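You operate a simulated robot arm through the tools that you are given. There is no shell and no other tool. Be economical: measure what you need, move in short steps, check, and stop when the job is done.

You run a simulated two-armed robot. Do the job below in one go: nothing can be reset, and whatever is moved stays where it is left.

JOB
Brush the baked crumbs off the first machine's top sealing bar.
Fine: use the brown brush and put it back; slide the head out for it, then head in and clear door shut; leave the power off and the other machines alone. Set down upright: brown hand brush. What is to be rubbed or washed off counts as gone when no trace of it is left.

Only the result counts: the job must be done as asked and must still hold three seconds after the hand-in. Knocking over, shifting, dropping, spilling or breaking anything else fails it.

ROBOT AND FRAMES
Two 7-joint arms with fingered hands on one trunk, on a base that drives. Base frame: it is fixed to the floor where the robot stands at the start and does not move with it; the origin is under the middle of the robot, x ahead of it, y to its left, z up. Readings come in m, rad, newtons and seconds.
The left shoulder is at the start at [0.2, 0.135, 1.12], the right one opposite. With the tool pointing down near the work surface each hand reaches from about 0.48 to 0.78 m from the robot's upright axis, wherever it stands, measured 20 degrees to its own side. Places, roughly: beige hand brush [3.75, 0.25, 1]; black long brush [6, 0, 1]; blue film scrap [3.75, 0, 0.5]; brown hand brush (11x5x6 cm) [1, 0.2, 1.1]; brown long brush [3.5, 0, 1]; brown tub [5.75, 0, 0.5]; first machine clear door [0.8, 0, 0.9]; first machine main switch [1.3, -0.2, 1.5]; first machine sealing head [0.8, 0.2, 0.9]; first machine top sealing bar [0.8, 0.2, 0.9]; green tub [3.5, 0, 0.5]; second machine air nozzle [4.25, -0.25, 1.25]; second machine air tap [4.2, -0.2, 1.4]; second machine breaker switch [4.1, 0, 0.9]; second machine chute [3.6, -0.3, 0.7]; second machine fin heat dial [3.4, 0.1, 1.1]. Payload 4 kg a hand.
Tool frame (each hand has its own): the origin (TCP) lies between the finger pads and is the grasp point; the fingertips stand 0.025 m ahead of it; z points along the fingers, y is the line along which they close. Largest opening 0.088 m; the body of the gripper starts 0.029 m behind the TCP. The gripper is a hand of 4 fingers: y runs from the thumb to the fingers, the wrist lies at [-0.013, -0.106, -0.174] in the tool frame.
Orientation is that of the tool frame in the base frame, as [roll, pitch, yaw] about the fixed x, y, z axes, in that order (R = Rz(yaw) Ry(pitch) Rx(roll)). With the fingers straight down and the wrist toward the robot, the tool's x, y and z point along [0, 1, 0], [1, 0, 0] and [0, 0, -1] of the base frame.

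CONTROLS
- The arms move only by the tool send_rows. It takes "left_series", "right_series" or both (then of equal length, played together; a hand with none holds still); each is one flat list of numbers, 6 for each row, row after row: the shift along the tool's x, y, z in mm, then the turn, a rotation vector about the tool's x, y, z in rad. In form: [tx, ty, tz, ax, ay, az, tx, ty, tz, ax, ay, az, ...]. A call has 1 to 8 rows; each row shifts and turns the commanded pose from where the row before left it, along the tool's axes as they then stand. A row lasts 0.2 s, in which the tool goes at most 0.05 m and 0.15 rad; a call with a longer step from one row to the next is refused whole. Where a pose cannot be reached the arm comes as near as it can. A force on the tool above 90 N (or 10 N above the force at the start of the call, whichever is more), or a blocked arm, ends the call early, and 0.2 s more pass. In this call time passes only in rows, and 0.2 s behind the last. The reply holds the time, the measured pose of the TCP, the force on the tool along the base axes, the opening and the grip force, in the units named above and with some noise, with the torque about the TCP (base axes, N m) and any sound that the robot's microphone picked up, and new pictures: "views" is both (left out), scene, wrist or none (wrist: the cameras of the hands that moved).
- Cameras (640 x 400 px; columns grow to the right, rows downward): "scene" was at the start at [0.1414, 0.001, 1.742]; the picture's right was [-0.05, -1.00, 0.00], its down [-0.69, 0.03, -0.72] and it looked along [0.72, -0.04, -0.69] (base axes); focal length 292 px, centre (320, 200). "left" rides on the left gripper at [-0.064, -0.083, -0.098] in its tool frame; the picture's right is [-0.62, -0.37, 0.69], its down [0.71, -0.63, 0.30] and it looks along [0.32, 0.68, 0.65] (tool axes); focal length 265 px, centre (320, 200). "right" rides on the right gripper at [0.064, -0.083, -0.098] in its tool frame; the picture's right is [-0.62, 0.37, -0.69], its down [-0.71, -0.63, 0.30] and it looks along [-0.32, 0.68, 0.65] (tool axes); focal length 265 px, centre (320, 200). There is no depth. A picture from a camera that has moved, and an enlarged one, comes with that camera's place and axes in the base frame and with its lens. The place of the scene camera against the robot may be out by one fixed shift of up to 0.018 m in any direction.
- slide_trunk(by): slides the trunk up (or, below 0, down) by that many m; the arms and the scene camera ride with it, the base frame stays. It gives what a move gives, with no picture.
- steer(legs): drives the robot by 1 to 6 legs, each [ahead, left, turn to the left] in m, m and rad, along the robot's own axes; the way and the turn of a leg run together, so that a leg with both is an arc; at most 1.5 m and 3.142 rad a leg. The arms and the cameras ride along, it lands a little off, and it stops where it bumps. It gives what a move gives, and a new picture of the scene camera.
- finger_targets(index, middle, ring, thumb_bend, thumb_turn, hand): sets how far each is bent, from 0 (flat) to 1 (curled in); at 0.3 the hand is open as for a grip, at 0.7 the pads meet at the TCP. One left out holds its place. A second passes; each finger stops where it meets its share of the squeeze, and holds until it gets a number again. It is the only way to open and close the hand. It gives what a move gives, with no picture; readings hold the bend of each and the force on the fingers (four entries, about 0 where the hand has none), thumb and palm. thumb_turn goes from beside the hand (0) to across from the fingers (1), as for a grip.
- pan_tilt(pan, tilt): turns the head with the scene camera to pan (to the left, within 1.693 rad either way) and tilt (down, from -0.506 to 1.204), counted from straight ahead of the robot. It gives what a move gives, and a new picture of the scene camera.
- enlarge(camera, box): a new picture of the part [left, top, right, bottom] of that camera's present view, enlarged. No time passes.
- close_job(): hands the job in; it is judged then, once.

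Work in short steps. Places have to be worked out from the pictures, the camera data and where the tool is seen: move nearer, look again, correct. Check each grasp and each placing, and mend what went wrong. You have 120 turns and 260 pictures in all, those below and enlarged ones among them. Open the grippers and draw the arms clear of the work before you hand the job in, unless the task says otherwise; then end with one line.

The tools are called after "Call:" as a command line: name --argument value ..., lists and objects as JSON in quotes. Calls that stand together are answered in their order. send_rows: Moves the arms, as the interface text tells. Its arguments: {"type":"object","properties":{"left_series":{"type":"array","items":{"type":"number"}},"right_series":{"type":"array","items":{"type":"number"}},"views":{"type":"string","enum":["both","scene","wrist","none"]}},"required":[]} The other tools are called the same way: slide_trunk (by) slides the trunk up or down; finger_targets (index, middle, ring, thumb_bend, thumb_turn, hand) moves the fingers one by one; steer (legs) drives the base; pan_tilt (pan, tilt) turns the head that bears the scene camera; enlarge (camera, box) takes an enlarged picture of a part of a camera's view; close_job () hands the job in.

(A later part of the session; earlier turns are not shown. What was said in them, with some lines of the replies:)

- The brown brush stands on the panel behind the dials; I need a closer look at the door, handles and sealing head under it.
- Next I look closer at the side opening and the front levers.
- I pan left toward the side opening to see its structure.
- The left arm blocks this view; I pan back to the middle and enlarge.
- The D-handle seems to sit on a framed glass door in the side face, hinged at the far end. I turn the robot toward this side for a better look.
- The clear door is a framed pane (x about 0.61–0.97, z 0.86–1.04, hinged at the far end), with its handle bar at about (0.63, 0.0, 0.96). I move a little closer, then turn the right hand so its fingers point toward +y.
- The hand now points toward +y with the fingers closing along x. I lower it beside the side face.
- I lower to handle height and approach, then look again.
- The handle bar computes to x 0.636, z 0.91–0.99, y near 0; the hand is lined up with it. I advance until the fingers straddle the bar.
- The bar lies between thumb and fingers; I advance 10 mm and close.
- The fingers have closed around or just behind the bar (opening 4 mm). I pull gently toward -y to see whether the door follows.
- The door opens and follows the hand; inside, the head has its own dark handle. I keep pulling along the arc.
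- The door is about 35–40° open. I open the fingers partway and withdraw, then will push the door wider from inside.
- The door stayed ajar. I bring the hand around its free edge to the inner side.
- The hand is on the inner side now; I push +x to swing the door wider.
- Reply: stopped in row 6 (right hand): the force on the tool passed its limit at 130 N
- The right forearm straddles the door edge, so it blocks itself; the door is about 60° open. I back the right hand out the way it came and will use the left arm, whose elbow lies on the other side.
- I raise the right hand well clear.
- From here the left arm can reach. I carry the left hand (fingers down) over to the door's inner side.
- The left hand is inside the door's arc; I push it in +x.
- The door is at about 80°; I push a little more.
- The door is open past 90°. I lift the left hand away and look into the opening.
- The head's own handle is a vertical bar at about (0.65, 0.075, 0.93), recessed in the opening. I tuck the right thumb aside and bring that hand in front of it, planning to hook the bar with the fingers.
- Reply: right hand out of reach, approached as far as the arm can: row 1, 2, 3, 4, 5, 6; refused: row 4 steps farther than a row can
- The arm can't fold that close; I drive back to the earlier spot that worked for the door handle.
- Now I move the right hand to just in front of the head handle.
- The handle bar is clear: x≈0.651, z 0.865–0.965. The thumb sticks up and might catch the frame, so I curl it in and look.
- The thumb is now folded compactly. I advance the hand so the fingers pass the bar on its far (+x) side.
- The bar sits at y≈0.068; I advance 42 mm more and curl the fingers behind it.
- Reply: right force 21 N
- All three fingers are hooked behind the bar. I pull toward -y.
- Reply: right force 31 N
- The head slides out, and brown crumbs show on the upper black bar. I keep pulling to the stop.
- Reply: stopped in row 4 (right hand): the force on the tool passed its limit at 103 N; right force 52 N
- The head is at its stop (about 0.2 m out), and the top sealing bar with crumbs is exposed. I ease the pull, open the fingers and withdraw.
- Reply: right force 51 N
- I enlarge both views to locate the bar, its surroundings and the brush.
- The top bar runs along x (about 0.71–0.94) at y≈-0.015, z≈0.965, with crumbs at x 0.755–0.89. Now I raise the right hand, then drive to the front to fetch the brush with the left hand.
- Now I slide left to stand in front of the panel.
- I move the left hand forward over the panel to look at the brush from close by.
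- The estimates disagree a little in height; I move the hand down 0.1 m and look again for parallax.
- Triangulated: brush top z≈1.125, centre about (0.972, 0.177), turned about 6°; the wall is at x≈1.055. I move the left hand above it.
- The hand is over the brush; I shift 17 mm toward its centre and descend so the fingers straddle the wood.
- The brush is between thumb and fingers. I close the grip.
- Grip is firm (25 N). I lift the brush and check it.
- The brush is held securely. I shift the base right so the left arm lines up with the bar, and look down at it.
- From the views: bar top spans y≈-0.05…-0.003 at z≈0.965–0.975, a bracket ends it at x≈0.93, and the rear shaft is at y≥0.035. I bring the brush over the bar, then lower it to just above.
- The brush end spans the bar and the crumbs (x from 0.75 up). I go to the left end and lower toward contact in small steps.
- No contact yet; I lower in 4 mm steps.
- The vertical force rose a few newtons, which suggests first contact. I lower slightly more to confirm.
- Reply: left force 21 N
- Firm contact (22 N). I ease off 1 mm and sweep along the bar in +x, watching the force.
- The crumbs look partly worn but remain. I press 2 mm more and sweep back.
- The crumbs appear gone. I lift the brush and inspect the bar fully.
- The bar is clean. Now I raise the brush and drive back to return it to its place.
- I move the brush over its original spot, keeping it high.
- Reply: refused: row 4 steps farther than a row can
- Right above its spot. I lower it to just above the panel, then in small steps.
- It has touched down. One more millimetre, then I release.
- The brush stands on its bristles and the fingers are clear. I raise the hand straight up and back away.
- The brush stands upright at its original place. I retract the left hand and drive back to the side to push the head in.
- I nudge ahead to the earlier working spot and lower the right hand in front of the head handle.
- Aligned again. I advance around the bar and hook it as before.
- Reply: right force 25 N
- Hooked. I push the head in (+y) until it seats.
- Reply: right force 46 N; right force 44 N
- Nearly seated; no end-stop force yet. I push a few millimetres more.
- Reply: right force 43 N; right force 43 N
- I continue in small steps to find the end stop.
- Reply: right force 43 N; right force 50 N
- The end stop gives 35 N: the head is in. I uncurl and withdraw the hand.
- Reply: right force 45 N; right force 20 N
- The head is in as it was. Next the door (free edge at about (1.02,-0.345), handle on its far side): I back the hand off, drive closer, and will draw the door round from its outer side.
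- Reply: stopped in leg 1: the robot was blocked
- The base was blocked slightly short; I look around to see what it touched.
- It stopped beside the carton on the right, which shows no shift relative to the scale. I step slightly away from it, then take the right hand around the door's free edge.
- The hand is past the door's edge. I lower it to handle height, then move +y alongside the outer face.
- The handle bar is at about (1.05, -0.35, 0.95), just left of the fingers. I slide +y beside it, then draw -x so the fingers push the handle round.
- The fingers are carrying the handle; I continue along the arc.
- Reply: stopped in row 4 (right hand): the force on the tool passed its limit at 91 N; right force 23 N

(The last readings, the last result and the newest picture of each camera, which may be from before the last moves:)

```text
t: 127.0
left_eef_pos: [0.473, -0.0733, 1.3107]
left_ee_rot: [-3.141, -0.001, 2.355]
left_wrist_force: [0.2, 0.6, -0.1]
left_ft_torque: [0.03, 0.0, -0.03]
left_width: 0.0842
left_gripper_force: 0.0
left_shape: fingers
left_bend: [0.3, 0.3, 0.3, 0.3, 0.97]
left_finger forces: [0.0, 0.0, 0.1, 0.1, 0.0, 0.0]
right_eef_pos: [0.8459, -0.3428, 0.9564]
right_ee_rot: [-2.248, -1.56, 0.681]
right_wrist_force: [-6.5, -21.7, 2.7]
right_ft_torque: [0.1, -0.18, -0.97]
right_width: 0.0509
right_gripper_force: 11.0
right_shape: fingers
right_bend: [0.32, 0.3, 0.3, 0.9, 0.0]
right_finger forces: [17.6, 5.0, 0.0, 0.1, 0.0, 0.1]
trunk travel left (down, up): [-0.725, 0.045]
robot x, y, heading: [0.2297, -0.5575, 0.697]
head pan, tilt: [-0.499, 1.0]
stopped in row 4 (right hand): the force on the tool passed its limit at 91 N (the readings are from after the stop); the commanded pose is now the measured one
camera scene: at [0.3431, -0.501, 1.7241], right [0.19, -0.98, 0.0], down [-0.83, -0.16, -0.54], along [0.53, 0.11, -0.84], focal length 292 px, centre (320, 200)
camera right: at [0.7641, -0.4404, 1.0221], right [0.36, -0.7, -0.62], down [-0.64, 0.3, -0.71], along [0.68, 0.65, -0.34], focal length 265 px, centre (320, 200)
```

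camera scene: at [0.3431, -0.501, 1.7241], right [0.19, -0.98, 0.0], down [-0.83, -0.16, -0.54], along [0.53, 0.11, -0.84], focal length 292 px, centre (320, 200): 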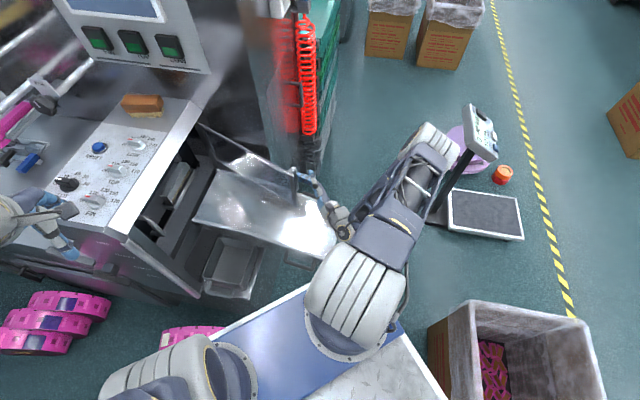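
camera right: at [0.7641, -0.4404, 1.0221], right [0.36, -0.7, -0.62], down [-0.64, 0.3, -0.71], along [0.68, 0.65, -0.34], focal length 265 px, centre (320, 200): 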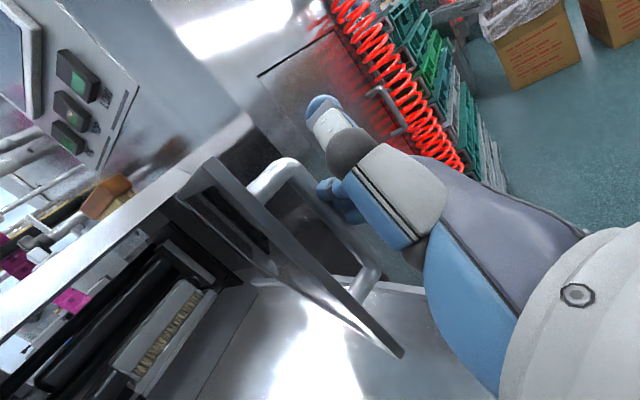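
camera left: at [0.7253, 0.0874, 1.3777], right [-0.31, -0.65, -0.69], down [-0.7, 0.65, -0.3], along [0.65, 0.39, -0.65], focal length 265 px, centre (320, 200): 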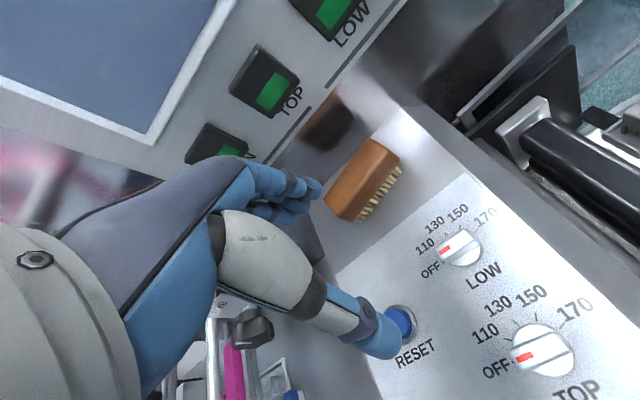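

The door is back to about 60°. I withdraw straight back, then return to the earlier stand to push it the rest of the way.

Call:
send_rows --right_series '[0, 3, -30, 0, 0, 0, 0, 3, -40, 0, 0, 0, 0, 0, -40, 0, 0, 0]' --views "none"

Call:
steer --legs '[[-0.15, 0.22, 0]]'

Call:
pan_tilt --pan 0.1 --tilt 0.8

Call:
send_rows --right_series '[0, 0, 0, 0, 0, 0]' --views "wrist"

```text
t: 127.8
left_eef_pos: [0.4747, -0.0704, 1.3095]
left_ee_rot: [-3.139, 0.0, 2.356]
left_wrist_force: [-0.4, 0.3, -0.1]
left_ft_torque: [-0.02, -0.02, 0.01]
left_width: 0.0846
left_gripper_force: 0.0
left_shape: fingers
left_bend: [0.3, 0.3, 0.3, 0.3, 0.97]
left_finger forces: [0.0, 0.0, 0.0, 0.0, 0.1, 0.0]
right_eef_pos: [0.8514, -0.4492, 0.9556]
right_ee_rot: [-2.169, -1.557, 0.608]
right_wrist_force: [-0.6, 0.3, -0.1]
right_ft_torque: [0.02, 0.01, -0.01]
right_width: 0.0513
right_gripper_force: 0.1
right_shape: fingers
right_bend: [0.3, 0.3, 0.3, 0.9, 0.0]
right_finger forces: [0.0, 0.1, 0.0, 0.1, 0.0, 0.0]
trunk travel left (down, up): [-0.725, 0.045]
robot x, y, heading: [0.2286, -0.5604, 0.693]
head pan, tilt: [-0.499, 1.0]
```

```text
t: 129.7
left_eef_pos: [0.2163, 0.0062, 1.3091]
left_ee_rot: [-3.14, 0.001, 2.358]
left_wrist_force: [-0.1, 0.5, -1.0]
left_ft_torque: [0.0, 0.02, -0.03]
left_width: 0.0843
left_gripper_force: 0.1
left_shape: fingers
left_bend: [0.3, 0.3, 0.3, 0.3, 0.97]
left_finger forces: [0.0, 0.1, 0.1, 0.0, 0.0, 0.0]
right_eef_pos: [0.595, -0.3687, 0.9562]
right_ee_rot: [-2.197, -1.558, 0.638]
right_wrist_force: [0.4, -0.2, 0.2]
right_ft_torque: [-0.02, 0.03, -0.01]
right_width: 0.0513
right_gripper_force: 0.0
right_shape: fingers
right_bend: [0.3, 0.3, 0.3, 0.9, 0.0]
right_finger forces: [0.0, 0.1, 0.0, 0.0, 0.0, 0.0]
trunk travel left (down, up): [-0.725, 0.045]
robot x, y, heading: [-0.0231, -0.4813, 0.698]
head pan, tilt: [-0.499, 1.0]
camera scene: at [0.0878, -0.421, 1.724], right [0.2, -0.98, 0.0], down [-0.82, -0.17, -0.54], along [0.53, 0.11, -0.84], focal length 292 px, centre (320, 200)
```

scene: 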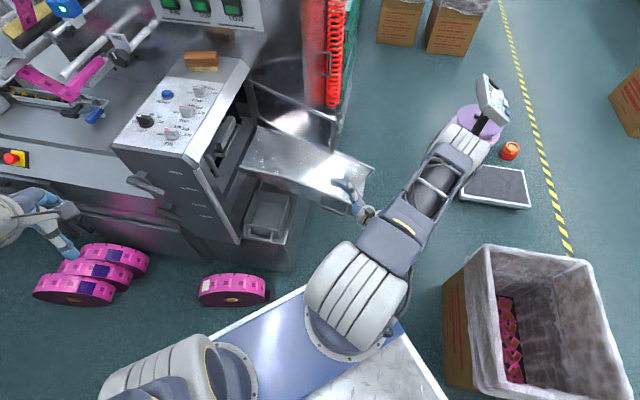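

```text
t: 130.7
left_eef_pos: [0.2159, 0.0079, 1.3109]
left_ee_rot: [-3.14, 0.001, 2.359]
left_wrist_force: [0.0, -0.9, -0.3]
left_ft_torque: [-0.04, -0.01, -0.02]
left_width: 0.0845
left_gripper_force: 0.1
left_shape: fingers
left_bend: [0.3, 0.3, 0.3, 0.3, 0.97]
left_finger forces: [0.1, 0.0, 0.1, 0.0, 0.1, 0.0]
right_eef_pos: [0.5944, -0.3679, 0.9555]
right_ee_rot: [-2.112, -1.559, 0.555]
right_wrist_force: [0.1, -0.7, -0.4]
right_ft_torque: [-0.01, 0.02, 0.0]
right_width: 0.0513
right_gripper_force: 0.0
right_shape: fingers
right_bend: [0.3, 0.3, 0.3, 0.9, 0.0]
right_finger forces: [0.1, 0.0, 0.1, 0.0, 0.0, 0.1]
trunk travel left (down, up): [-0.725, 0.045]
robot x, y, heading: [-0.0254, -0.4776, 0.7]
head pan, tilt: [0.099, 0.799]
camera scene: at [0.0759, -0.3771, 1.7391], right [0.72, -0.7, 0.0], down [-0.5, -0.51, -0.7], along [0.49, 0.5, -0.72], focal length 292 px, centre (320, 200)
```

scene: 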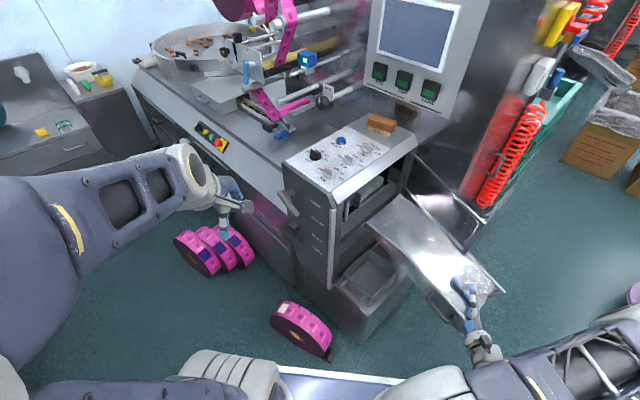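

```text
t: 131.1
left_eef_pos: [0.2147, 0.0065, 1.3105]
left_ee_rot: [-3.139, 0.0, 2.357]
left_wrist_force: [0.0, 1.4, -0.5]
left_ft_torque: [0.0, -0.01, 0.02]
left_width: 0.0844
left_gripper_force: 0.1
left_shape: fingers
left_bend: [0.3, 0.3, 0.3, 0.3, 0.97]
left_finger forces: [0.0, 0.0, 0.0, 0.0, 0.0, 0.0]
right_eef_pos: [0.5963, -0.3711, 0.9564]
right_ee_rot: [-2.127, -1.558, 0.569]
right_wrist_force: [0.3, 0.2, 1.1]
right_ft_torque: [0.02, 0.01, 0.01]
right_width: 0.0517
right_gripper_force: 0.1
right_shape: fingers
right_bend: [0.3, 0.3, 0.3, 0.9, 0.0]
right_finger forces: [0.1, 0.0, 0.0, 0.1, 0.0, 0.0]
trunk travel left (down, up): [-0.725, 0.045]
robot x, y, heading: [-0.0238, -0.4787, 0.695]
head pan, tilt: [0.099, 0.799]
camera right: at [0.5143, -0.4673, 1.0219], right [0.37, -0.69, -0.62], down [-0.64, 0.29, -0.71], along [0.67, 0.66, -0.34], focal length 265 px, centre (320, 200)
```

right: 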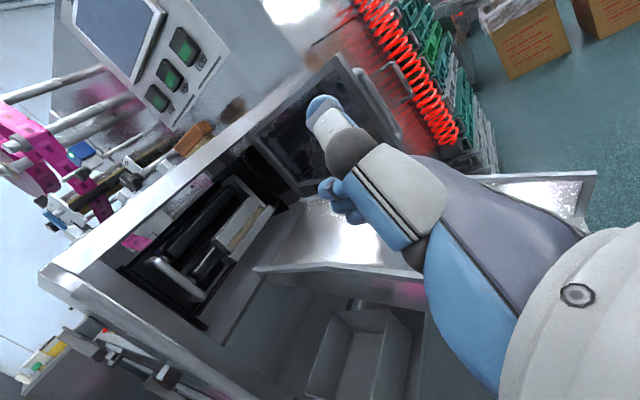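

The door stands at about 65°. I swing the hand past its free edge once more to its outer side.

Call:
send_rows --right_series '[0, 20, -45, 0, 0, 0, 0, 45, -10, 0, 0, 0, 0, 45, -10, 0, 0, 0, 0, 45, -10, 0, 0, 0, 0, 45, 0, 0, 0, 0, 0, 45, 0, 0, 0, 0, 0, 45, 0, 0, 0, 0, 0, 40, 0, 0, 0, 0]' --views "both"

Call:
enlarge --camera "scene" --box '[340, 120, 540, 320]'

```text
t: 132.9
left_eef_pos: [0.2153, 0.0078, 1.3109]
left_ee_rot: [-3.139, 0.0, 2.359]
left_wrist_force: [0.8, -0.7, -0.4]
left_ft_torque: [-0.02, -0.01, 0.0]
left_width: 0.0842
left_gripper_force: 0.1
left_shape: fingers
left_bend: [0.3, 0.3, 0.3, 0.3, 0.97]
left_finger forces: [0.0, 0.1, 0.0, 0.1, 0.1, 0.0]
right_eef_pos: [0.9002, -0.4369, 0.9587]
right_ee_rot: [-2.098, -1.556, 0.537]
right_wrist_force: [-0.3, 0.2, 0.2]
right_ft_torque: [0.03, 0.03, 0.01]
right_width: 0.0512
right_gripper_force: 0.2
right_shape: fingers
right_bend: [0.3, 0.3, 0.3, 0.9, 0.0]
right_finger forces: [0.0, 0.0, 0.1, 0.0, 0.0, 0.0]
right hand out of reach, approached as far as the arm can: row 8
trunk travel left (down, up): [-0.725, 0.045]
robot x, y, heading: [-0.0282, -0.4814, 0.696]
head pan, tilt: [0.099, 0.799]
camera scene: at [0.0759, -0.3772, 1.7392], right [0.72, -0.7, 0.0], down [-0.5, -0.51, -0.7], along [0.49, 0.5, -0.72], focal length 292 px, centre (320, 200)
camera right: at [0.8193, -0.535, 1.0245], right [0.37, -0.69, -0.62], down [-0.64, 0.29, -0.71], along [0.67, 0.66, -0.34], focal length 265 px, centre (320, 200)
```

scene: 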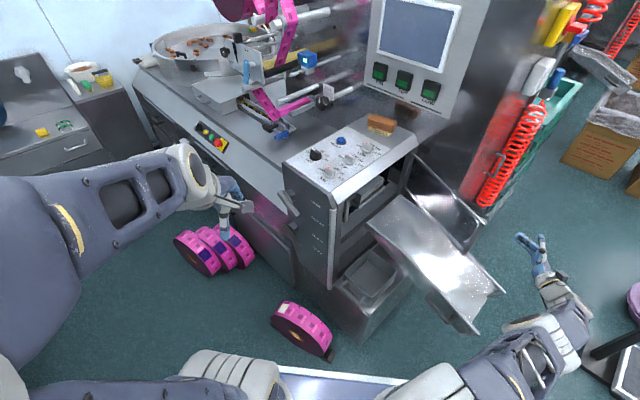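
right: 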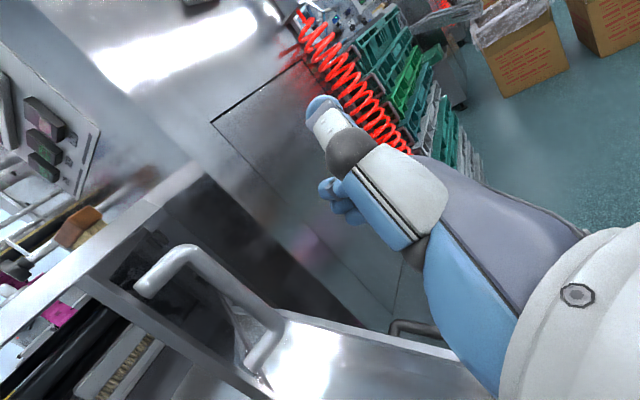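

```text
2.00 times, centred on (440, 220) of scene
camera zoom: at [0.0759, -0.3772, 1.7392], right [0.72, -0.7, 0.0], down [-0.5, -0.51, -0.7], along [0.49, 0.5, -0.72], focal length 584 px, centre (80, 160)
```

zoom: 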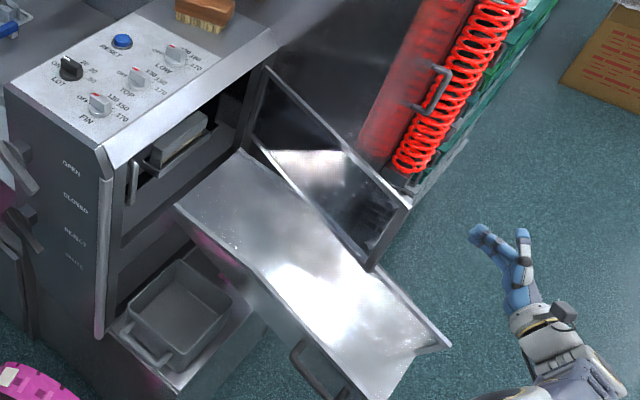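

The hand is on the outer side with the handle just left of the fingers. I advance +y, then push round toward closed.

Call:
send_rows --right_series '[0, 0, 35, 0, 0, 0, 0, 0, 35, 0, 0, 0, 0, 0, 25, 0, 0, 0, 0, -25, 10, 0, 0, 0, 0, -25, 15, 0, 0, 0, 0, -25, 15, 0, 0, 0]' --views "both"

Call:
enlarge --camera "scene" --box '[340, 120, 540, 320]'

```text
t: 134.3
left_eef_pos: [0.2147, 0.0083, 1.311]
left_ee_rot: [-3.14, 0.0, 2.357]
left_wrist_force: [0.0, 0.0, -0.9]
left_ft_torque: [-0.01, 0.01, 0.0]
left_width: 0.0844
left_gripper_force: 0.1
left_shape: fingers
left_bend: [0.3, 0.3, 0.3, 0.3, 0.97]
left_finger forces: [0.0, 0.0, 0.0, 0.0, 0.0, 0.1]
right_eef_pos: [0.8191, -0.3034, 0.9622]
right_ee_rot: [-2.253, -1.558, 0.696]
right_wrist_force: [0.4, 0.4, -0.4]
right_ft_torque: [0.02, 0.0, 0.01]
right_width: 0.0511
right_gripper_force: 0.0
right_shape: fingers
right_bend: [0.3, 0.3, 0.3, 0.9, 0.0]
right_finger forces: [0.1, 0.0, 0.0, 0.0, 0.1, 0.0]
trunk travel left (down, up): [-0.725, 0.045]
robot x, y, heading: [-0.025, -0.4769, 0.7]
head pan, tilt: [0.099, 0.799]
camera scene: at [0.076, -0.377, 1.7391], right [0.72, -0.7, 0.0], down [-0.5, -0.51, -0.7], along [0.49, 0.5, -0.72], focal length 292 px, centre (320, 200)
camera right: at [0.7385, -0.4008, 1.028], right [0.37, -0.69, -0.62], down [-0.64, 0.29, -0.71], along [0.67, 0.66, -0.34], focal length 265 px, centre (320, 200)
```

scene: 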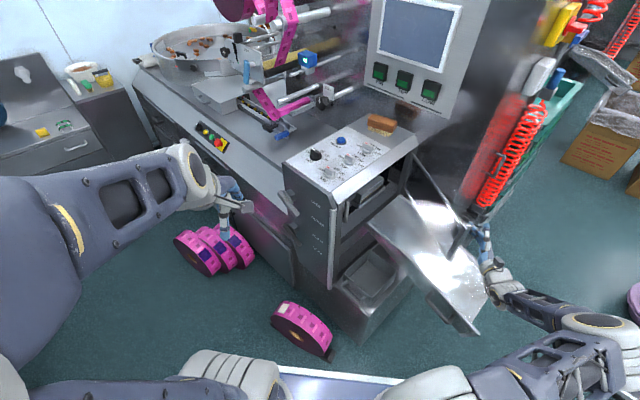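
right: 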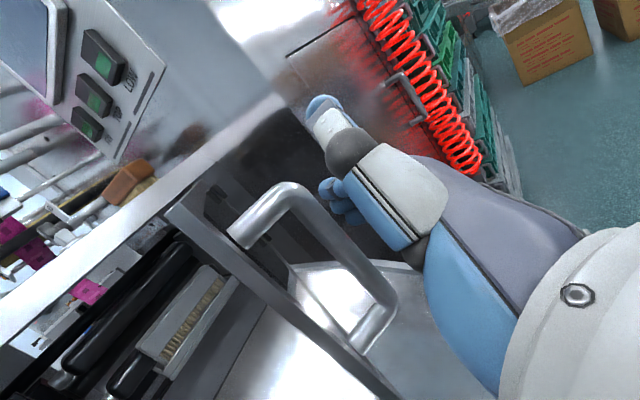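

```text
2.00 times, centred on (440, 220) of scene
camera zoom: at [0.076, -0.377, 1.7391], right [0.72, -0.7, 0.0], down [-0.5, -0.51, -0.7], along [0.49, 0.5, -0.72], focal length 584 px, centre (80, 160)
```

zoom: 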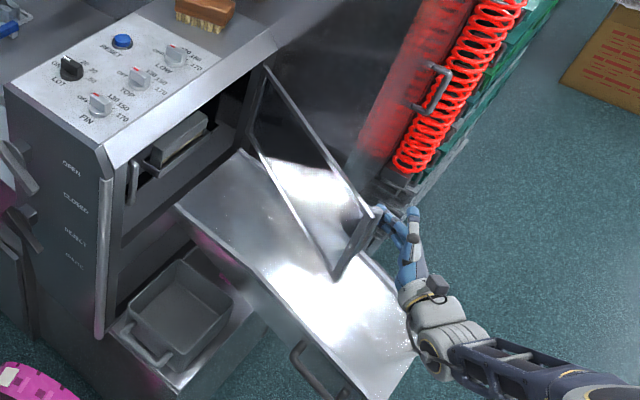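

The fingers are behind the handle. I carry on along the arc toward closed.

Call:
send_rows --right_series '[0, -25, 16, 0, 0, 0, 0, -25, 18, 0, 0, 0, 0, -23, 20, 0, 0, 0, 0, -21, 21, 0, 0, 0, 0, -18, 23, 0, 0, 0]' --views "both"

Call:
enlarge --camera "scene" --box '[340, 120, 540, 320]'

```text
t: 135.5
left_eef_pos: [0.2158, 0.0069, 1.3103]
left_ee_rot: [-3.14, -0.002, 2.359]
left_wrist_force: [-0.6, -0.4, 0.1]
left_ft_torque: [0.01, -0.01, -0.02]
left_width: 0.0844
left_gripper_force: 0.0
left_shape: fingers
left_bend: [0.3, 0.3, 0.3, 0.3, 0.97]
left_finger forces: [0.0, 0.1, 0.0, 0.0, 0.0, 0.0]
right_eef_pos: [0.7086, -0.2056, 0.9639]
right_ee_rot: [-2.026, -1.558, 0.467]
right_wrist_force: [-1.1, -1.0, -0.1]
right_ft_torque: [-0.04, 0.01, 0.01]
right_width: 0.0513
right_gripper_force: 0.1
right_shape: fingers
right_bend: [0.3, 0.3, 0.3, 0.9, 0.0]
right_finger forces: [0.1, 0.0, 0.0, 0.1, 0.0, 0.0]
trunk travel left (down, up): [-0.725, 0.045]
robot x, y, heading: [-0.0233, -0.4785, 0.699]
head pan, tilt: [0.099, 0.799]
camera scene: at [0.0759, -0.3774, 1.7391], right [0.72, -0.7, 0.0], down [-0.5, -0.51, -0.7], along [0.49, 0.5, -0.72], focal length 292 px, centre (320, 200)
camera right: at [0.6276, -0.303, 1.0294], right [0.37, -0.69, -0.62], down [-0.64, 0.29, -0.71], along [0.67, 0.66, -0.34], focal length 265 px, centre (320, 200)
```

scene: 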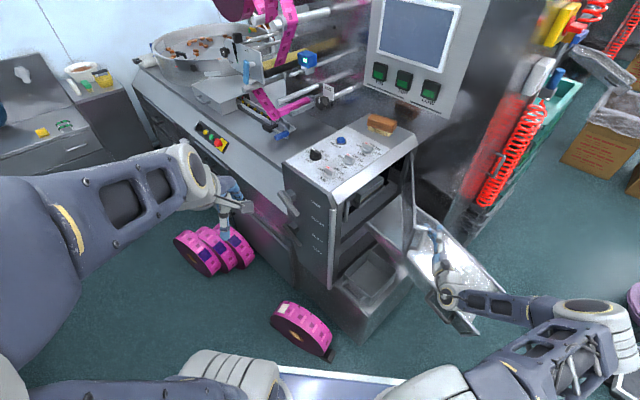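
right: 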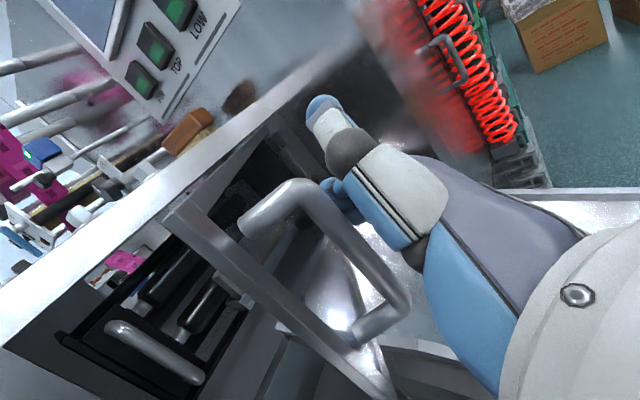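

```text
2.00 times, centred on (440, 220) of scene
camera zoom: at [0.0759, -0.3774, 1.7391], right [0.72, -0.7, 0.0], down [-0.5, -0.51, -0.7], along [0.49, 0.5, -0.72], focal length 584 px, centre (80, 160)
```

zoom: 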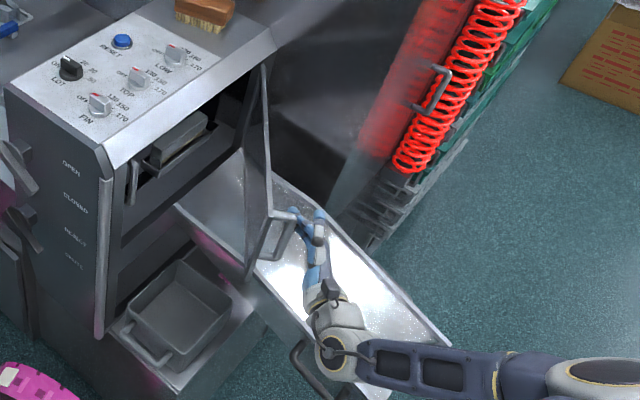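

About 35° left. I continue.

Call:
send_rows --right_series '[0, -17, 24, 0, 0, 0, 0, -14, 26, 0, 0, 0, 0, -10, 28, 0, 0, 0, 0, -6, 28, 0, 0, 0]' --views "both"

Call:
enlarge --camera "scene" --box '[340, 120, 500, 280]'

```text
t: 136.5
left_eef_pos: [0.2159, 0.0058, 1.3096]
left_ee_rot: [-3.139, 0.0, 2.357]
left_wrist_force: [0.5, -0.3, -0.5]
left_ft_torque: [-0.01, 0.01, 0.01]
left_width: 0.0845
left_gripper_force: 0.0
left_shape: fingers
left_bend: [0.3, 0.3, 0.3, 0.3, 0.97]
left_finger forces: [0.0, 0.0, 0.0, 0.0, 0.0, 0.1]
right_eef_pos: [0.6616, -0.1016, 0.9644]
right_ee_rot: [-2.015, -1.558, 0.454]
right_wrist_force: [-0.7, 0.4, 0.1]
right_ft_torque: [0.02, 0.02, -0.02]
right_width: 0.0514
right_gripper_force: 0.1
right_shape: fingers
right_bend: [0.3, 0.3, 0.3, 0.9, 0.0]
right_finger forces: [0.0, 0.0, 0.0, 0.0, 0.0, 0.0]
trunk travel left (down, up): [-0.725, 0.045]
robot x, y, heading: [-0.0254, -0.4781, 0.699]
head pan, tilt: [0.099, 0.799]
camera scene: at [0.0759, -0.3775, 1.7391], right [0.72, -0.7, 0.0], down [-0.5, -0.51, -0.7], along [0.49, 0.5, -0.72], focal length 292 px, centre (320, 200)
camera right: at [0.58, -0.1994, 1.0299], right [0.37, -0.69, -0.62], down [-0.64, 0.29, -0.71], along [0.67, 0.66, -0.34], focal length 265 px, centre (320, 200)
```

scene: 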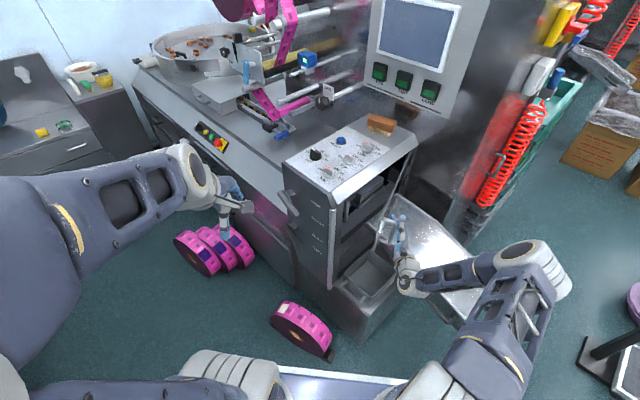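
right: 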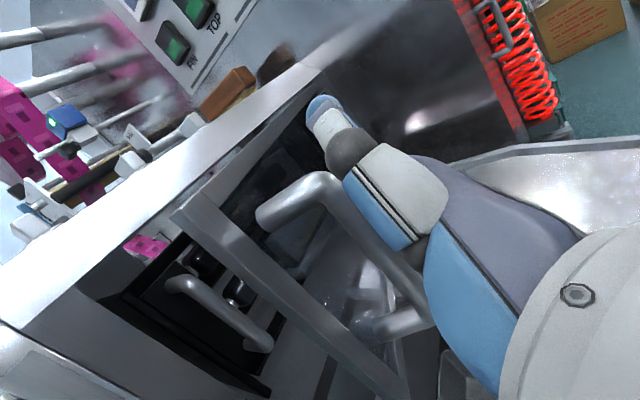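

```text
2.50 times, centred on (420, 200) of scene
camera zoom: at [0.0759, -0.3775, 1.7391], right [0.72, -0.7, 0.0], down [-0.5, -0.51, -0.7], along [0.49, 0.5, -0.72], focal length 730 px, centre (70, 200)
```

zoom: 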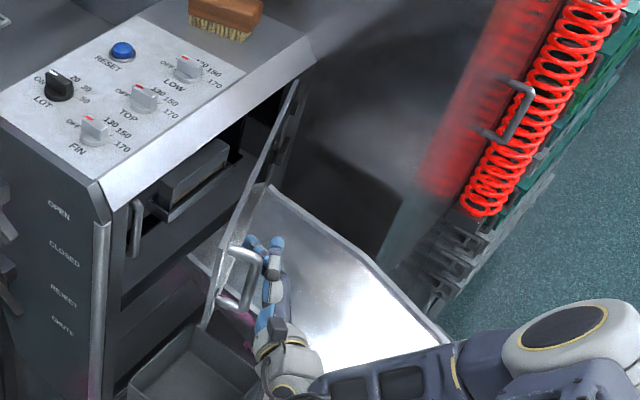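

Nearly closed; now I push straight +y.

Call:
send_rows --right_series '[0, -2, 28, 0, 0, 0, 0, 0, 25, 0, 0, 0, 0, 0, 20, 0, 0, 0, 0, 0, 15, 0, 0, 0, 0, 0, 8, 0, 0, 0]' --views "both"

Call:
enlarge --camera "scene" --box '[340, 120, 500, 280]'

```text
t: 137.7
left_eef_pos: [0.2155, 0.0065, 1.3107]
left_ee_rot: [-3.14, -0.001, 2.358]
left_wrist_force: [-0.3, 0.0, -0.8]
left_ft_torque: [0.02, -0.02, 0.0]
left_width: 0.0848
left_gripper_force: 0.0
left_shape: fingers
left_bend: [0.3, 0.3, 0.3, 0.3, 0.97]
left_finger forces: [0.0, 0.0, 0.0, 0.0, 0.0, 0.0]
right_eef_pos: [0.6568, -0.0057, 0.963]
right_ee_rot: [-2.161, -1.557, 0.602]
right_wrist_force: [-0.2, 1.0, -0.6]
right_ft_torque: [0.01, 0.02, -0.03]
right_width: 0.0512
right_gripper_force: 0.1
right_shape: fingers
right_bend: [0.3, 0.3, 0.3, 0.9, 0.0]
right_finger forces: [0.1, 0.0, 0.1, 0.1, 0.0, 0.0]
trunk travel left (down, up): [-0.725, 0.045]
robot x, y, heading: [-0.0283, -0.4776, 0.703]
head pan, tilt: [0.099, 0.799]
camera scene: at [0.0759, -0.3771, 1.7391], right [0.72, -0.7, 0.0], down [-0.5, -0.51, -0.7], along [0.49, 0.5, -0.72], focal length 292 px, centre (320, 200)
camera right: at [0.5762, -0.102, 1.029], right [0.37, -0.69, -0.62], down [-0.64, 0.29, -0.71], along [0.67, 0.66, -0.34], focal length 265 px, centre (320, 200)
```

scene: 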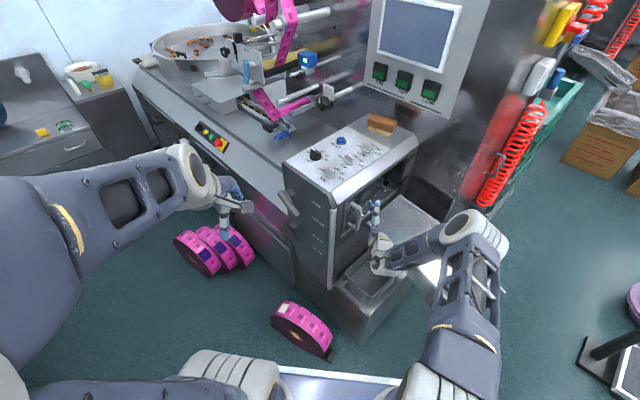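
right: 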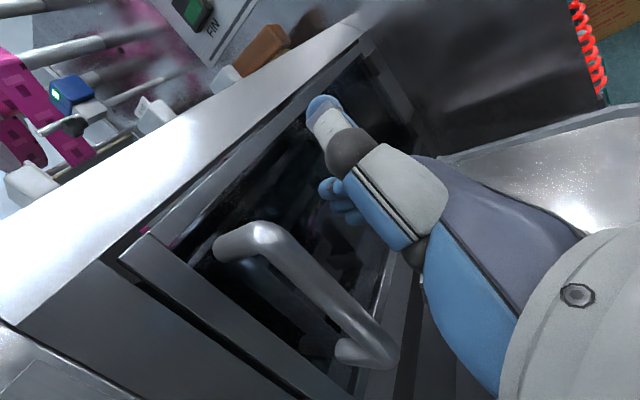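

```text
2.50 times, centred on (420, 200) of scene
camera zoom: at [0.0759, -0.3771, 1.7391], right [0.72, -0.7, 0.0], down [-0.5, -0.51, -0.7], along [0.49, 0.5, -0.72], focal length 730 px, centre (70, 200)
```

zoom: 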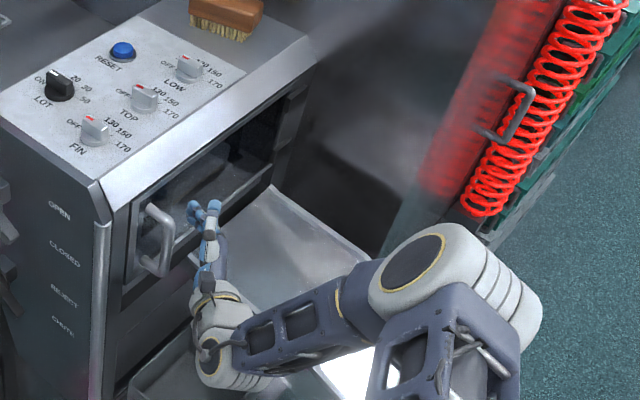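

Almost shut; a few more millimetres until it meets the stop.

Call:
send_rows --right_series '[0, 0, 6, 0, 0, 0, 0, 0, 6, 0, 0, 0, 0, 0, 6, 0, 0, 0]' --views "none"

Call:
send_rows --right_series '[0, 0, 4, 0, 0, 0]' --views "wrist"

```text
t: 138.5
left_eef_pos: [0.2148, 0.0068, 1.3107]
left_ee_rot: [-3.14, 0.001, 2.357]
left_wrist_force: [0.0, 0.1, 0.7]
left_ft_torque: [0.01, 0.03, 0.03]
left_width: 0.0845
left_gripper_force: 0.1
left_shape: fingers
left_bend: [0.3, 0.3, 0.3, 0.3, 0.97]
left_finger forces: [0.0, 0.0, 0.1, 0.0, 0.1, 0.0]
right_eef_pos: [0.6587, 0.0118, 0.9624]
right_ee_rot: [-2.082, -1.558, 0.523]
right_wrist_force: [-0.2, -0.5, 0.4]
right_ft_torque: [0.02, -0.03, 0.03]
right_width: 0.0513
right_gripper_force: 0.0
right_shape: fingers
right_bend: [0.3, 0.3, 0.3, 0.9, 0.0]
right_finger forces: [0.1, 0.0, 0.0, 0.0, 0.0, 0.0]
trunk travel left (down, up): [-0.725, 0.045]
robot x, y, heading: [-0.0263, -0.477, 0.692]
head pan, tilt: [0.099, 0.799]
```

```text
t: 138.9
left_eef_pos: [0.2153, 0.0069, 1.3111]
left_ee_rot: [3.141, 0.0, 2.357]
left_wrist_force: [0.0, -1.0, 0.3]
left_ft_torque: [0.03, 0.01, 0.01]
left_width: 0.0846
left_gripper_force: 0.0
left_shape: fingers
left_bend: [0.3, 0.3, 0.3, 0.3, 0.97]
left_finger forces: [0.1, 0.0, 0.1, 0.1, 0.0, 0.0]
right_eef_pos: [0.658, 0.0158, 0.9606]
right_ee_rot: [-2.182, -1.559, 0.62]
right_wrist_force: [-1.5, -12.9, 0.9]
right_ft_torque: [-0.08, -0.03, -0.58]
right_width: 0.0511
right_gripper_force: 7.0
right_shape: fingers
right_bend: [0.3, 0.3, 0.3, 0.9, 0.0]
right_finger forces: [0.1, 12.3, 0.0, 0.0, 0.1, 0.1]
trunk travel left (down, up): [-0.725, 0.045]
robot x, y, heading: [-0.0245, -0.4754, 0.702]
head pan, tilt: [0.099, 0.799]
camera right: at [0.5769, -0.082, 1.0279], right [0.37, -0.69, -0.62], down [-0.64, 0.29, -0.71], along [0.67, 0.66, -0.34], focal length 265 px, centre (320, 200)
```

right: 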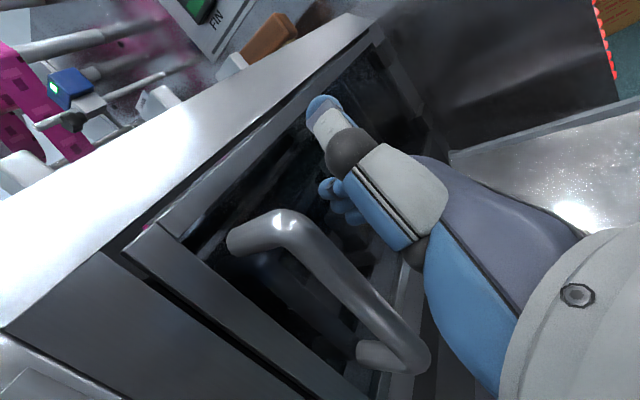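

Call:
send_rows --right_series '[0, 0, 3, 0, 0, 0, 0, 0, 3, 0, 0, 0]' --views "wrist"

Call:
enlarge --camera "scene" --box '[340, 120, 460, 240]'

```text
t: 139.5
left_eef_pos: [0.2159, 0.0046, 1.3115]
left_ee_rot: [-3.141, -0.001, 2.358]
left_wrist_force: [1.3, 0.4, -0.7]
left_ft_torque: [-0.02, -0.02, -0.04]
left_width: 0.0845
left_gripper_force: 0.0
left_shape: fingers
left_bend: [0.3, 0.3, 0.3, 0.3, 0.97]
left_finger forces: [0.0, 0.0, 0.0, 0.1, 0.1, 0.0]
right_eef_pos: [0.6588, 0.0194, 0.9615]
right_ee_rot: [-2.254, -1.555, 0.69]
right_wrist_force: [-6.3, -48.1, 3.0]
right_ft_torque: [-0.13, -0.07, -2.27]
right_width: 0.0515
right_gripper_force: 23.2
right_shape: fingers
right_bend: [0.3, 0.3, 0.3, 0.9, 0.0]
right_finger forces: [12.8, 33.6, 0.9, 0.0, 0.1, 0.0]
trunk travel left (down, up): [-0.725, 0.045]
robot x, y, heading: [-0.0236, -0.4773, 0.697]
head pan, tilt: [0.099, 0.799]
camera right: at [0.5773, -0.0778, 1.0272], right [0.36, -0.7, -0.62], down [-0.64, 0.3, -0.71], along [0.68, 0.65, -0.34], focal length 265 px, centre (320, 200)
```

right: 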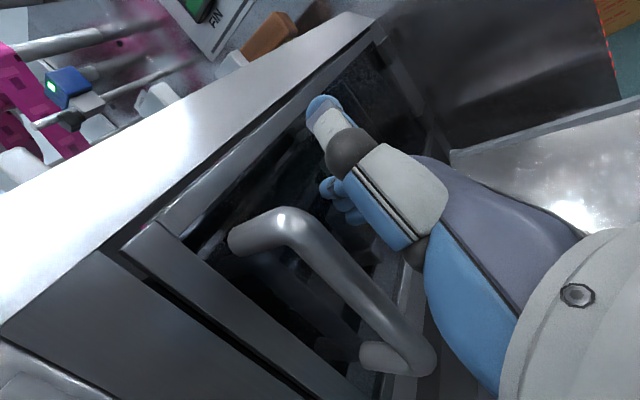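

```text
3.33 times, centred on (400, 180) of scene
camera zoom: at [0.0755, -0.3792, 1.7393], right [0.72, -0.7, 0.0], down [-0.5, -0.51, -0.7], along [0.49, 0.5, -0.72], focal length 973 px, centre (53, 267)
```

zoom: 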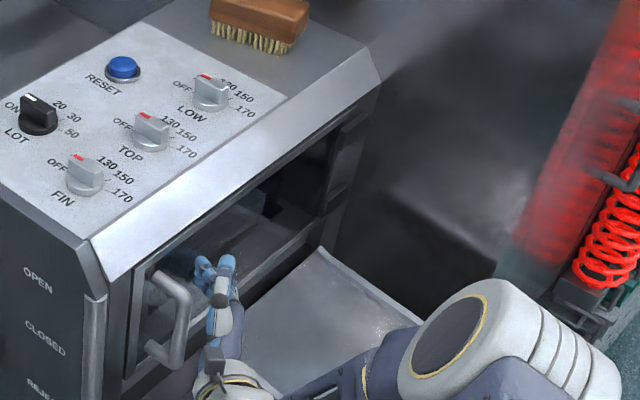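

The stop resists at 48 N, so the door is shut. I withdraw and check it stays flush.

Call:
send_rows --right_series '[0, 0, -25, 0, 0, 0, 0, 0, -40, 0, 0, 0, 0, -6, -36, 0, 0, 0]' --views "both"

Call:
enlarge --camera "scene" --box '[320, 120, 480, 260]'

Call:
enlarge --camera "right" --box '[80, 120, 440, 400]'

```text
t: 140.3
left_eef_pos: [0.2158, 0.0081, 1.3108]
left_ee_rot: [-3.139, 0.0, 2.358]
left_wrist_force: [0.0, -0.5, -0.4]
left_ft_torque: [-0.02, 0.0, 0.02]
left_width: 0.0847
left_gripper_force: 0.0
left_shape: fingers
left_bend: [0.3, 0.3, 0.3, 0.3, 0.97]
left_finger forces: [0.0, 0.1, 0.0, 0.0, 0.0, 0.0]
right_eef_pos: [0.6527, -0.0753, 0.9632]
right_ee_rot: [-2.095, -1.559, 0.536]
right_wrist_force: [-0.2, 0.3, 0.5]
right_ft_torque: [0.02, 0.0, -0.01]
right_width: 0.0513
right_gripper_force: 0.1
right_shape: fingers
right_bend: [0.3, 0.3, 0.3, 0.9, 0.0]
right_finger forces: [0.0, 0.0, 0.1, 0.1, 0.0, 0.1]
trunk travel left (down, up): [-0.725, 0.045]
robot x, y, heading: [-0.0254, -0.4809, 0.7]
head pan, tilt: [0.099, 0.799]
camera scene: at [0.0758, -0.3765, 1.7391], right [0.72, -0.7, 0.0], down [-0.5, -0.51, -0.7], along [0.49, 0.5, -0.72], focal length 292 px, centre (320, 200)
camera right: at [0.5719, -0.173, 1.0293], right [0.37, -0.69, -0.62], down [-0.64, 0.29, -0.71], along [0.67, 0.66, -0.34], focal length 265 px, centre (320, 200)
```

scene: 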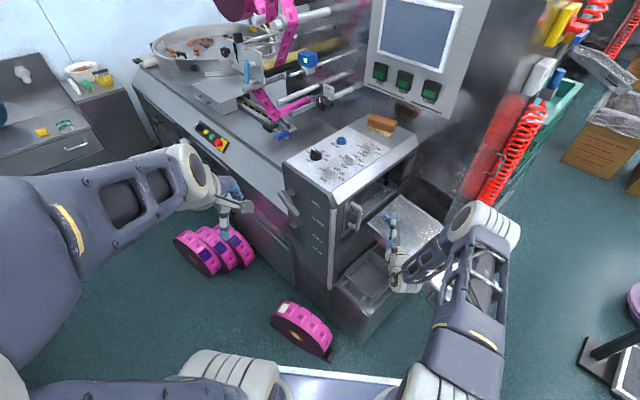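
right: 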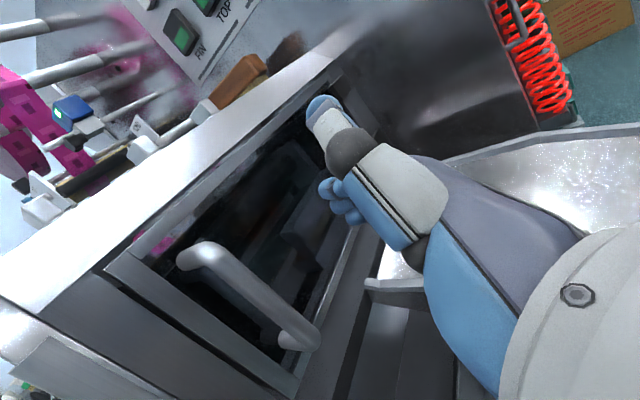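

```text
2.86 times, centred on (400, 190) of scene
camera zoom: at [0.0758, -0.3765, 1.7391], right [0.72, -0.7, 0.0], down [-0.5, -0.51, -0.7], along [0.49, 0.5, -0.72], focal length 834 px, centre (91, 229)
```

zoom: 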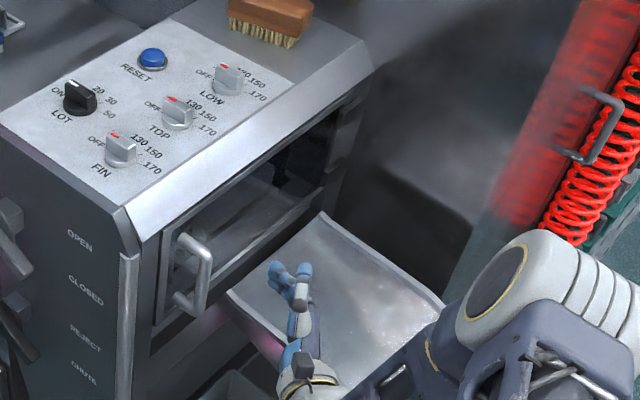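

```text
1.43 times, centred on (260, 260) of right
camera zoom: at [0.5719, -0.173, 1.0293], right [0.37, -0.69, -0.62], down [-0.64, 0.29, -0.71], along [0.67, 0.66, -0.34], focal length 379 px, centre (406, 114)
```

zoom: 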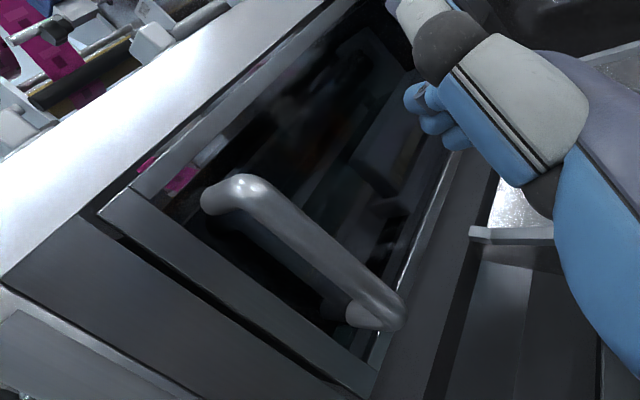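

A dark gap line shows beside the door's left edge. I move to the viewpoint I had before opening it to compare.

Call:
send_rows --right_series '[-6, -24, -26, 0, 0, 0]' --views "wrist"

Call:
enlarge --camera "scene" --box '[340, 160, 420, 260]'

```text
t: 140.7
left_eef_pos: [0.2157, 0.0081, 1.3102]
left_ee_rot: [-3.14, -0.001, 2.358]
left_wrist_force: [-0.3, 0.1, -0.5]
left_ft_torque: [-0.03, 0.0, 0.01]
left_width: 0.0846
left_gripper_force: 0.0
left_shape: fingers
left_bend: [0.3, 0.3, 0.3, 0.3, 0.97]
left_finger forces: [0.1, 0.1, 0.0, 0.0, 0.1, 0.1]
right_eef_pos: [0.6288, -0.1028, 0.9585]
right_ee_rot: [-2.171, -1.557, 0.612]
right_wrist_force: [-0.4, 0.1, -0.6]
right_ft_torque: [0.04, -0.03, -0.03]
right_width: 0.0512
right_gripper_force: 0.1
right_shape: fingers
right_bend: [0.3, 0.3, 0.3, 0.9, 0.0]
right_finger forces: [0.0, 0.1, 0.0, 0.0, 0.1, 0.1]
trunk travel left (down, up): [-0.725, 0.045]
robot x, y, heading: [-0.0255, -0.4809, 0.697]
head pan, tilt: [0.099, 0.799]
camera right: at [0.5467, -0.202, 1.0226], right [0.37, -0.69, -0.62], down [-0.64, 0.29, -0.71], along [0.67, 0.66, -0.34], focal length 265 px, centre (320, 200)
```

right: 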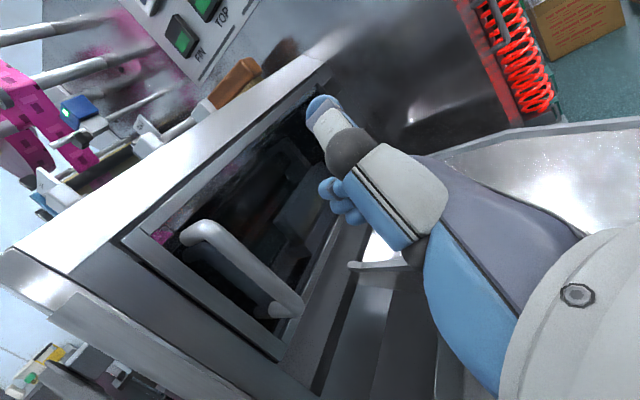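

```text
4.00 times, centred on (380, 210) of scene
camera zoom: at [0.0758, -0.3769, 1.7391], right [0.72, -0.7, 0.0], down [-0.5, -0.51, -0.7], along [0.49, 0.5, -0.72], focal length 1167 px, centre (80, 160)
```

zoom: 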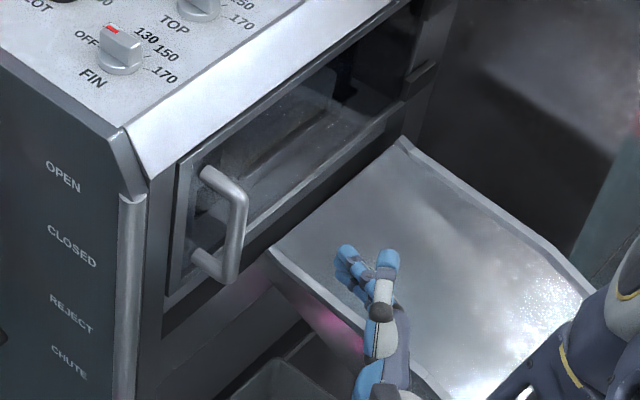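

The picture matches the original closed view, so the door is shut. I retract the right arm up and away and open the hand.

Call:
send_rows --right_series '[0, 0, -45, 0, 0, 0, 0, 0, -45, 0, 0, 0, 0, 0, -45, 0, 0, 0, 45, 0, -10, 0, 0, 0, 48, 0, 0, 0, 0, 0, 48, 0, 0, 0, 0, 0, 48, 0, 0, 0, 0, 0, 48, 0, 0, 0, 0, 0]' --views "none"

Call:
finger_targets --hand "right" --thumb_bend 0.3 --thumb_turn 1

Call:
steer --legs '[[-0.12, 0, 0]]'

Call:
enlarge --camera "scene" --box '[260, 80, 480, 280]'

```text
t: 142.5
left_eef_pos: [0.216, 0.0065, 1.3104]
left_ee_rot: [-3.14, 0.0, 2.357]
left_wrist_force: [-0.7, 0.3, 0.1]
left_ft_torque: [0.0, 0.01, 0.0]
left_width: 0.0847
left_gripper_force: 0.2
left_shape: fingers
left_bend: [0.3, 0.3, 0.3, 0.3, 0.97]
left_finger forces: [0.0, 0.0, 0.1, 0.0, 0.1, 0.1]
right_eef_pos: [0.6331, -0.2481, 1.1965]
right_ee_rot: [-2.135, -1.557, 0.577]
right_wrist_force: [-0.5, 0.1, -0.2]
right_ft_torque: [0.01, -0.03, 0.02]
right_width: 0.0513
right_gripper_force: 0.2
right_shape: fingers
right_bend: [0.3, 0.3, 0.3, 0.9, 0.0]
right_finger forces: [0.1, 0.1, 0.0, 0.0, 0.1, 0.0]
trunk travel left (down, up): [-0.725, 0.045]
robot x, y, heading: [-0.0225, -0.4749, 0.693]
head pan, tilt: [0.099, 0.799]
```

```text
t: 143.5
left_eef_pos: [0.2147, 0.007, 1.3097]
left_ee_rot: [-3.14, 0.0, 2.359]
left_wrist_force: [-0.1, 0.3, -0.1]
left_ft_torque: [-0.01, -0.01, 0.0]
left_width: 0.0845
left_gripper_force: 0.1
left_shape: fingers
left_bend: [0.3, 0.3, 0.3, 0.3, 0.97]
left_finger forces: [0.1, 0.0, 0.0, 0.0, 0.1, 0.0]
right_eef_pos: [0.6323, -0.2478, 1.1967]
right_ee_rot: [-2.208, -1.558, 0.649]
right_wrist_force: [-0.3, 0.4, 0.6]
right_ft_torque: [0.01, 0.01, -0.03]
right_width: 0.0846
right_gripper_force: 0.1
right_shape: fingers
right_bend: [0.3, 0.3, 0.3, 0.3, 0.97]
right_finger forces: [0.1, 0.1, 0.0, 0.0, 0.0, 0.0]
trunk travel left (down, up): [-0.725, 0.045]
robot x, y, heading: [-0.0231, -0.475, 0.694]
head pan, tilt: [0.099, 0.799]
```

```text
t: 144.7
left_eef_pos: [0.1246, -0.0703, 1.3114]
left_ee_rot: [-3.14, 0.001, 2.357]
left_wrist_force: [0.9, -0.2, 0.4]
left_ft_torque: [0.01, 0.0, 0.01]
left_width: 0.0842
left_gripper_force: 0.0
left_shape: fingers
left_bend: [0.3, 0.3, 0.3, 0.3, 0.97]
left_finger forces: [0.0, 0.0, 0.0, 0.1, 0.0, 0.1]
right_eef_pos: [0.5414, -0.3264, 1.1977]
right_ee_rot: [-2.139, -1.558, 0.577]
right_wrist_force: [0.2, -1.1, 0.8]
right_ft_torque: [-0.03, 0.0, -0.03]
right_width: 0.0848
right_gripper_force: 0.1
right_shape: fingers
right_bend: [0.3, 0.3, 0.3, 0.3, 0.97]
right_finger forces: [0.0, 0.1, 0.0, 0.0, 0.0, 0.1]
trunk travel left (down, up): [-0.725, 0.045]
robot x, y, heading: [-0.1155, -0.5545, 0.7]
head pan, tilt: [0.099, 0.799]
camera scene: at [-0.0159, -0.4542, 1.7391], right [0.72, -0.7, 0.0], down [-0.5, -0.51, -0.7], along [0.49, 0.5, -0.72], focal length 292 px, centre (320, 200)
```

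scene: 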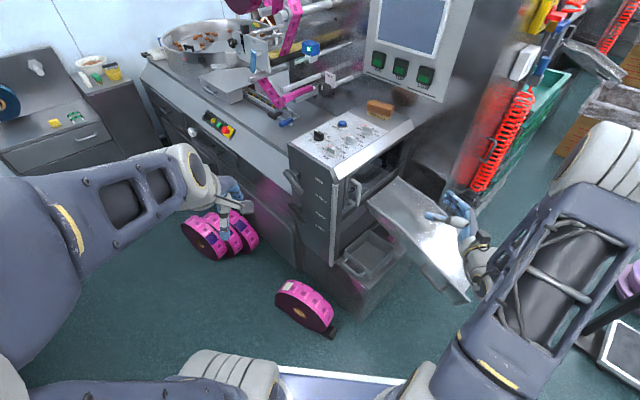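

```text
2.00 times, centred on (370, 180) of scene
camera zoom: at [-0.0159, -0.4542, 1.7391], right [0.72, -0.7, 0.0], down [-0.5, -0.51, -0.7], along [0.49, 0.5, -0.72], focal length 584 px, centre (220, 240)
```

zoom: 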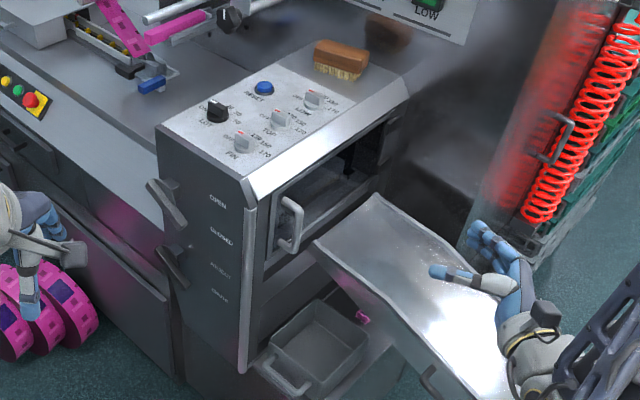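

The brush is upright in its place, the head is in, the door is shut, and both hands are open and clear. I hand in.

Call:
close_job

```text
The job is handed in.
```

The crumbs are brushed off the first machine's top sealing bar and no trace showed when I checked it. The brown brush is back upright in its place, the head is pushed in, the clear door is shut, and I did not touch the power or the other machines. Once, while driving, the base was blocked beside the carton on the right; comparing pictures taken before and after, I saw no sign that the carton moved.
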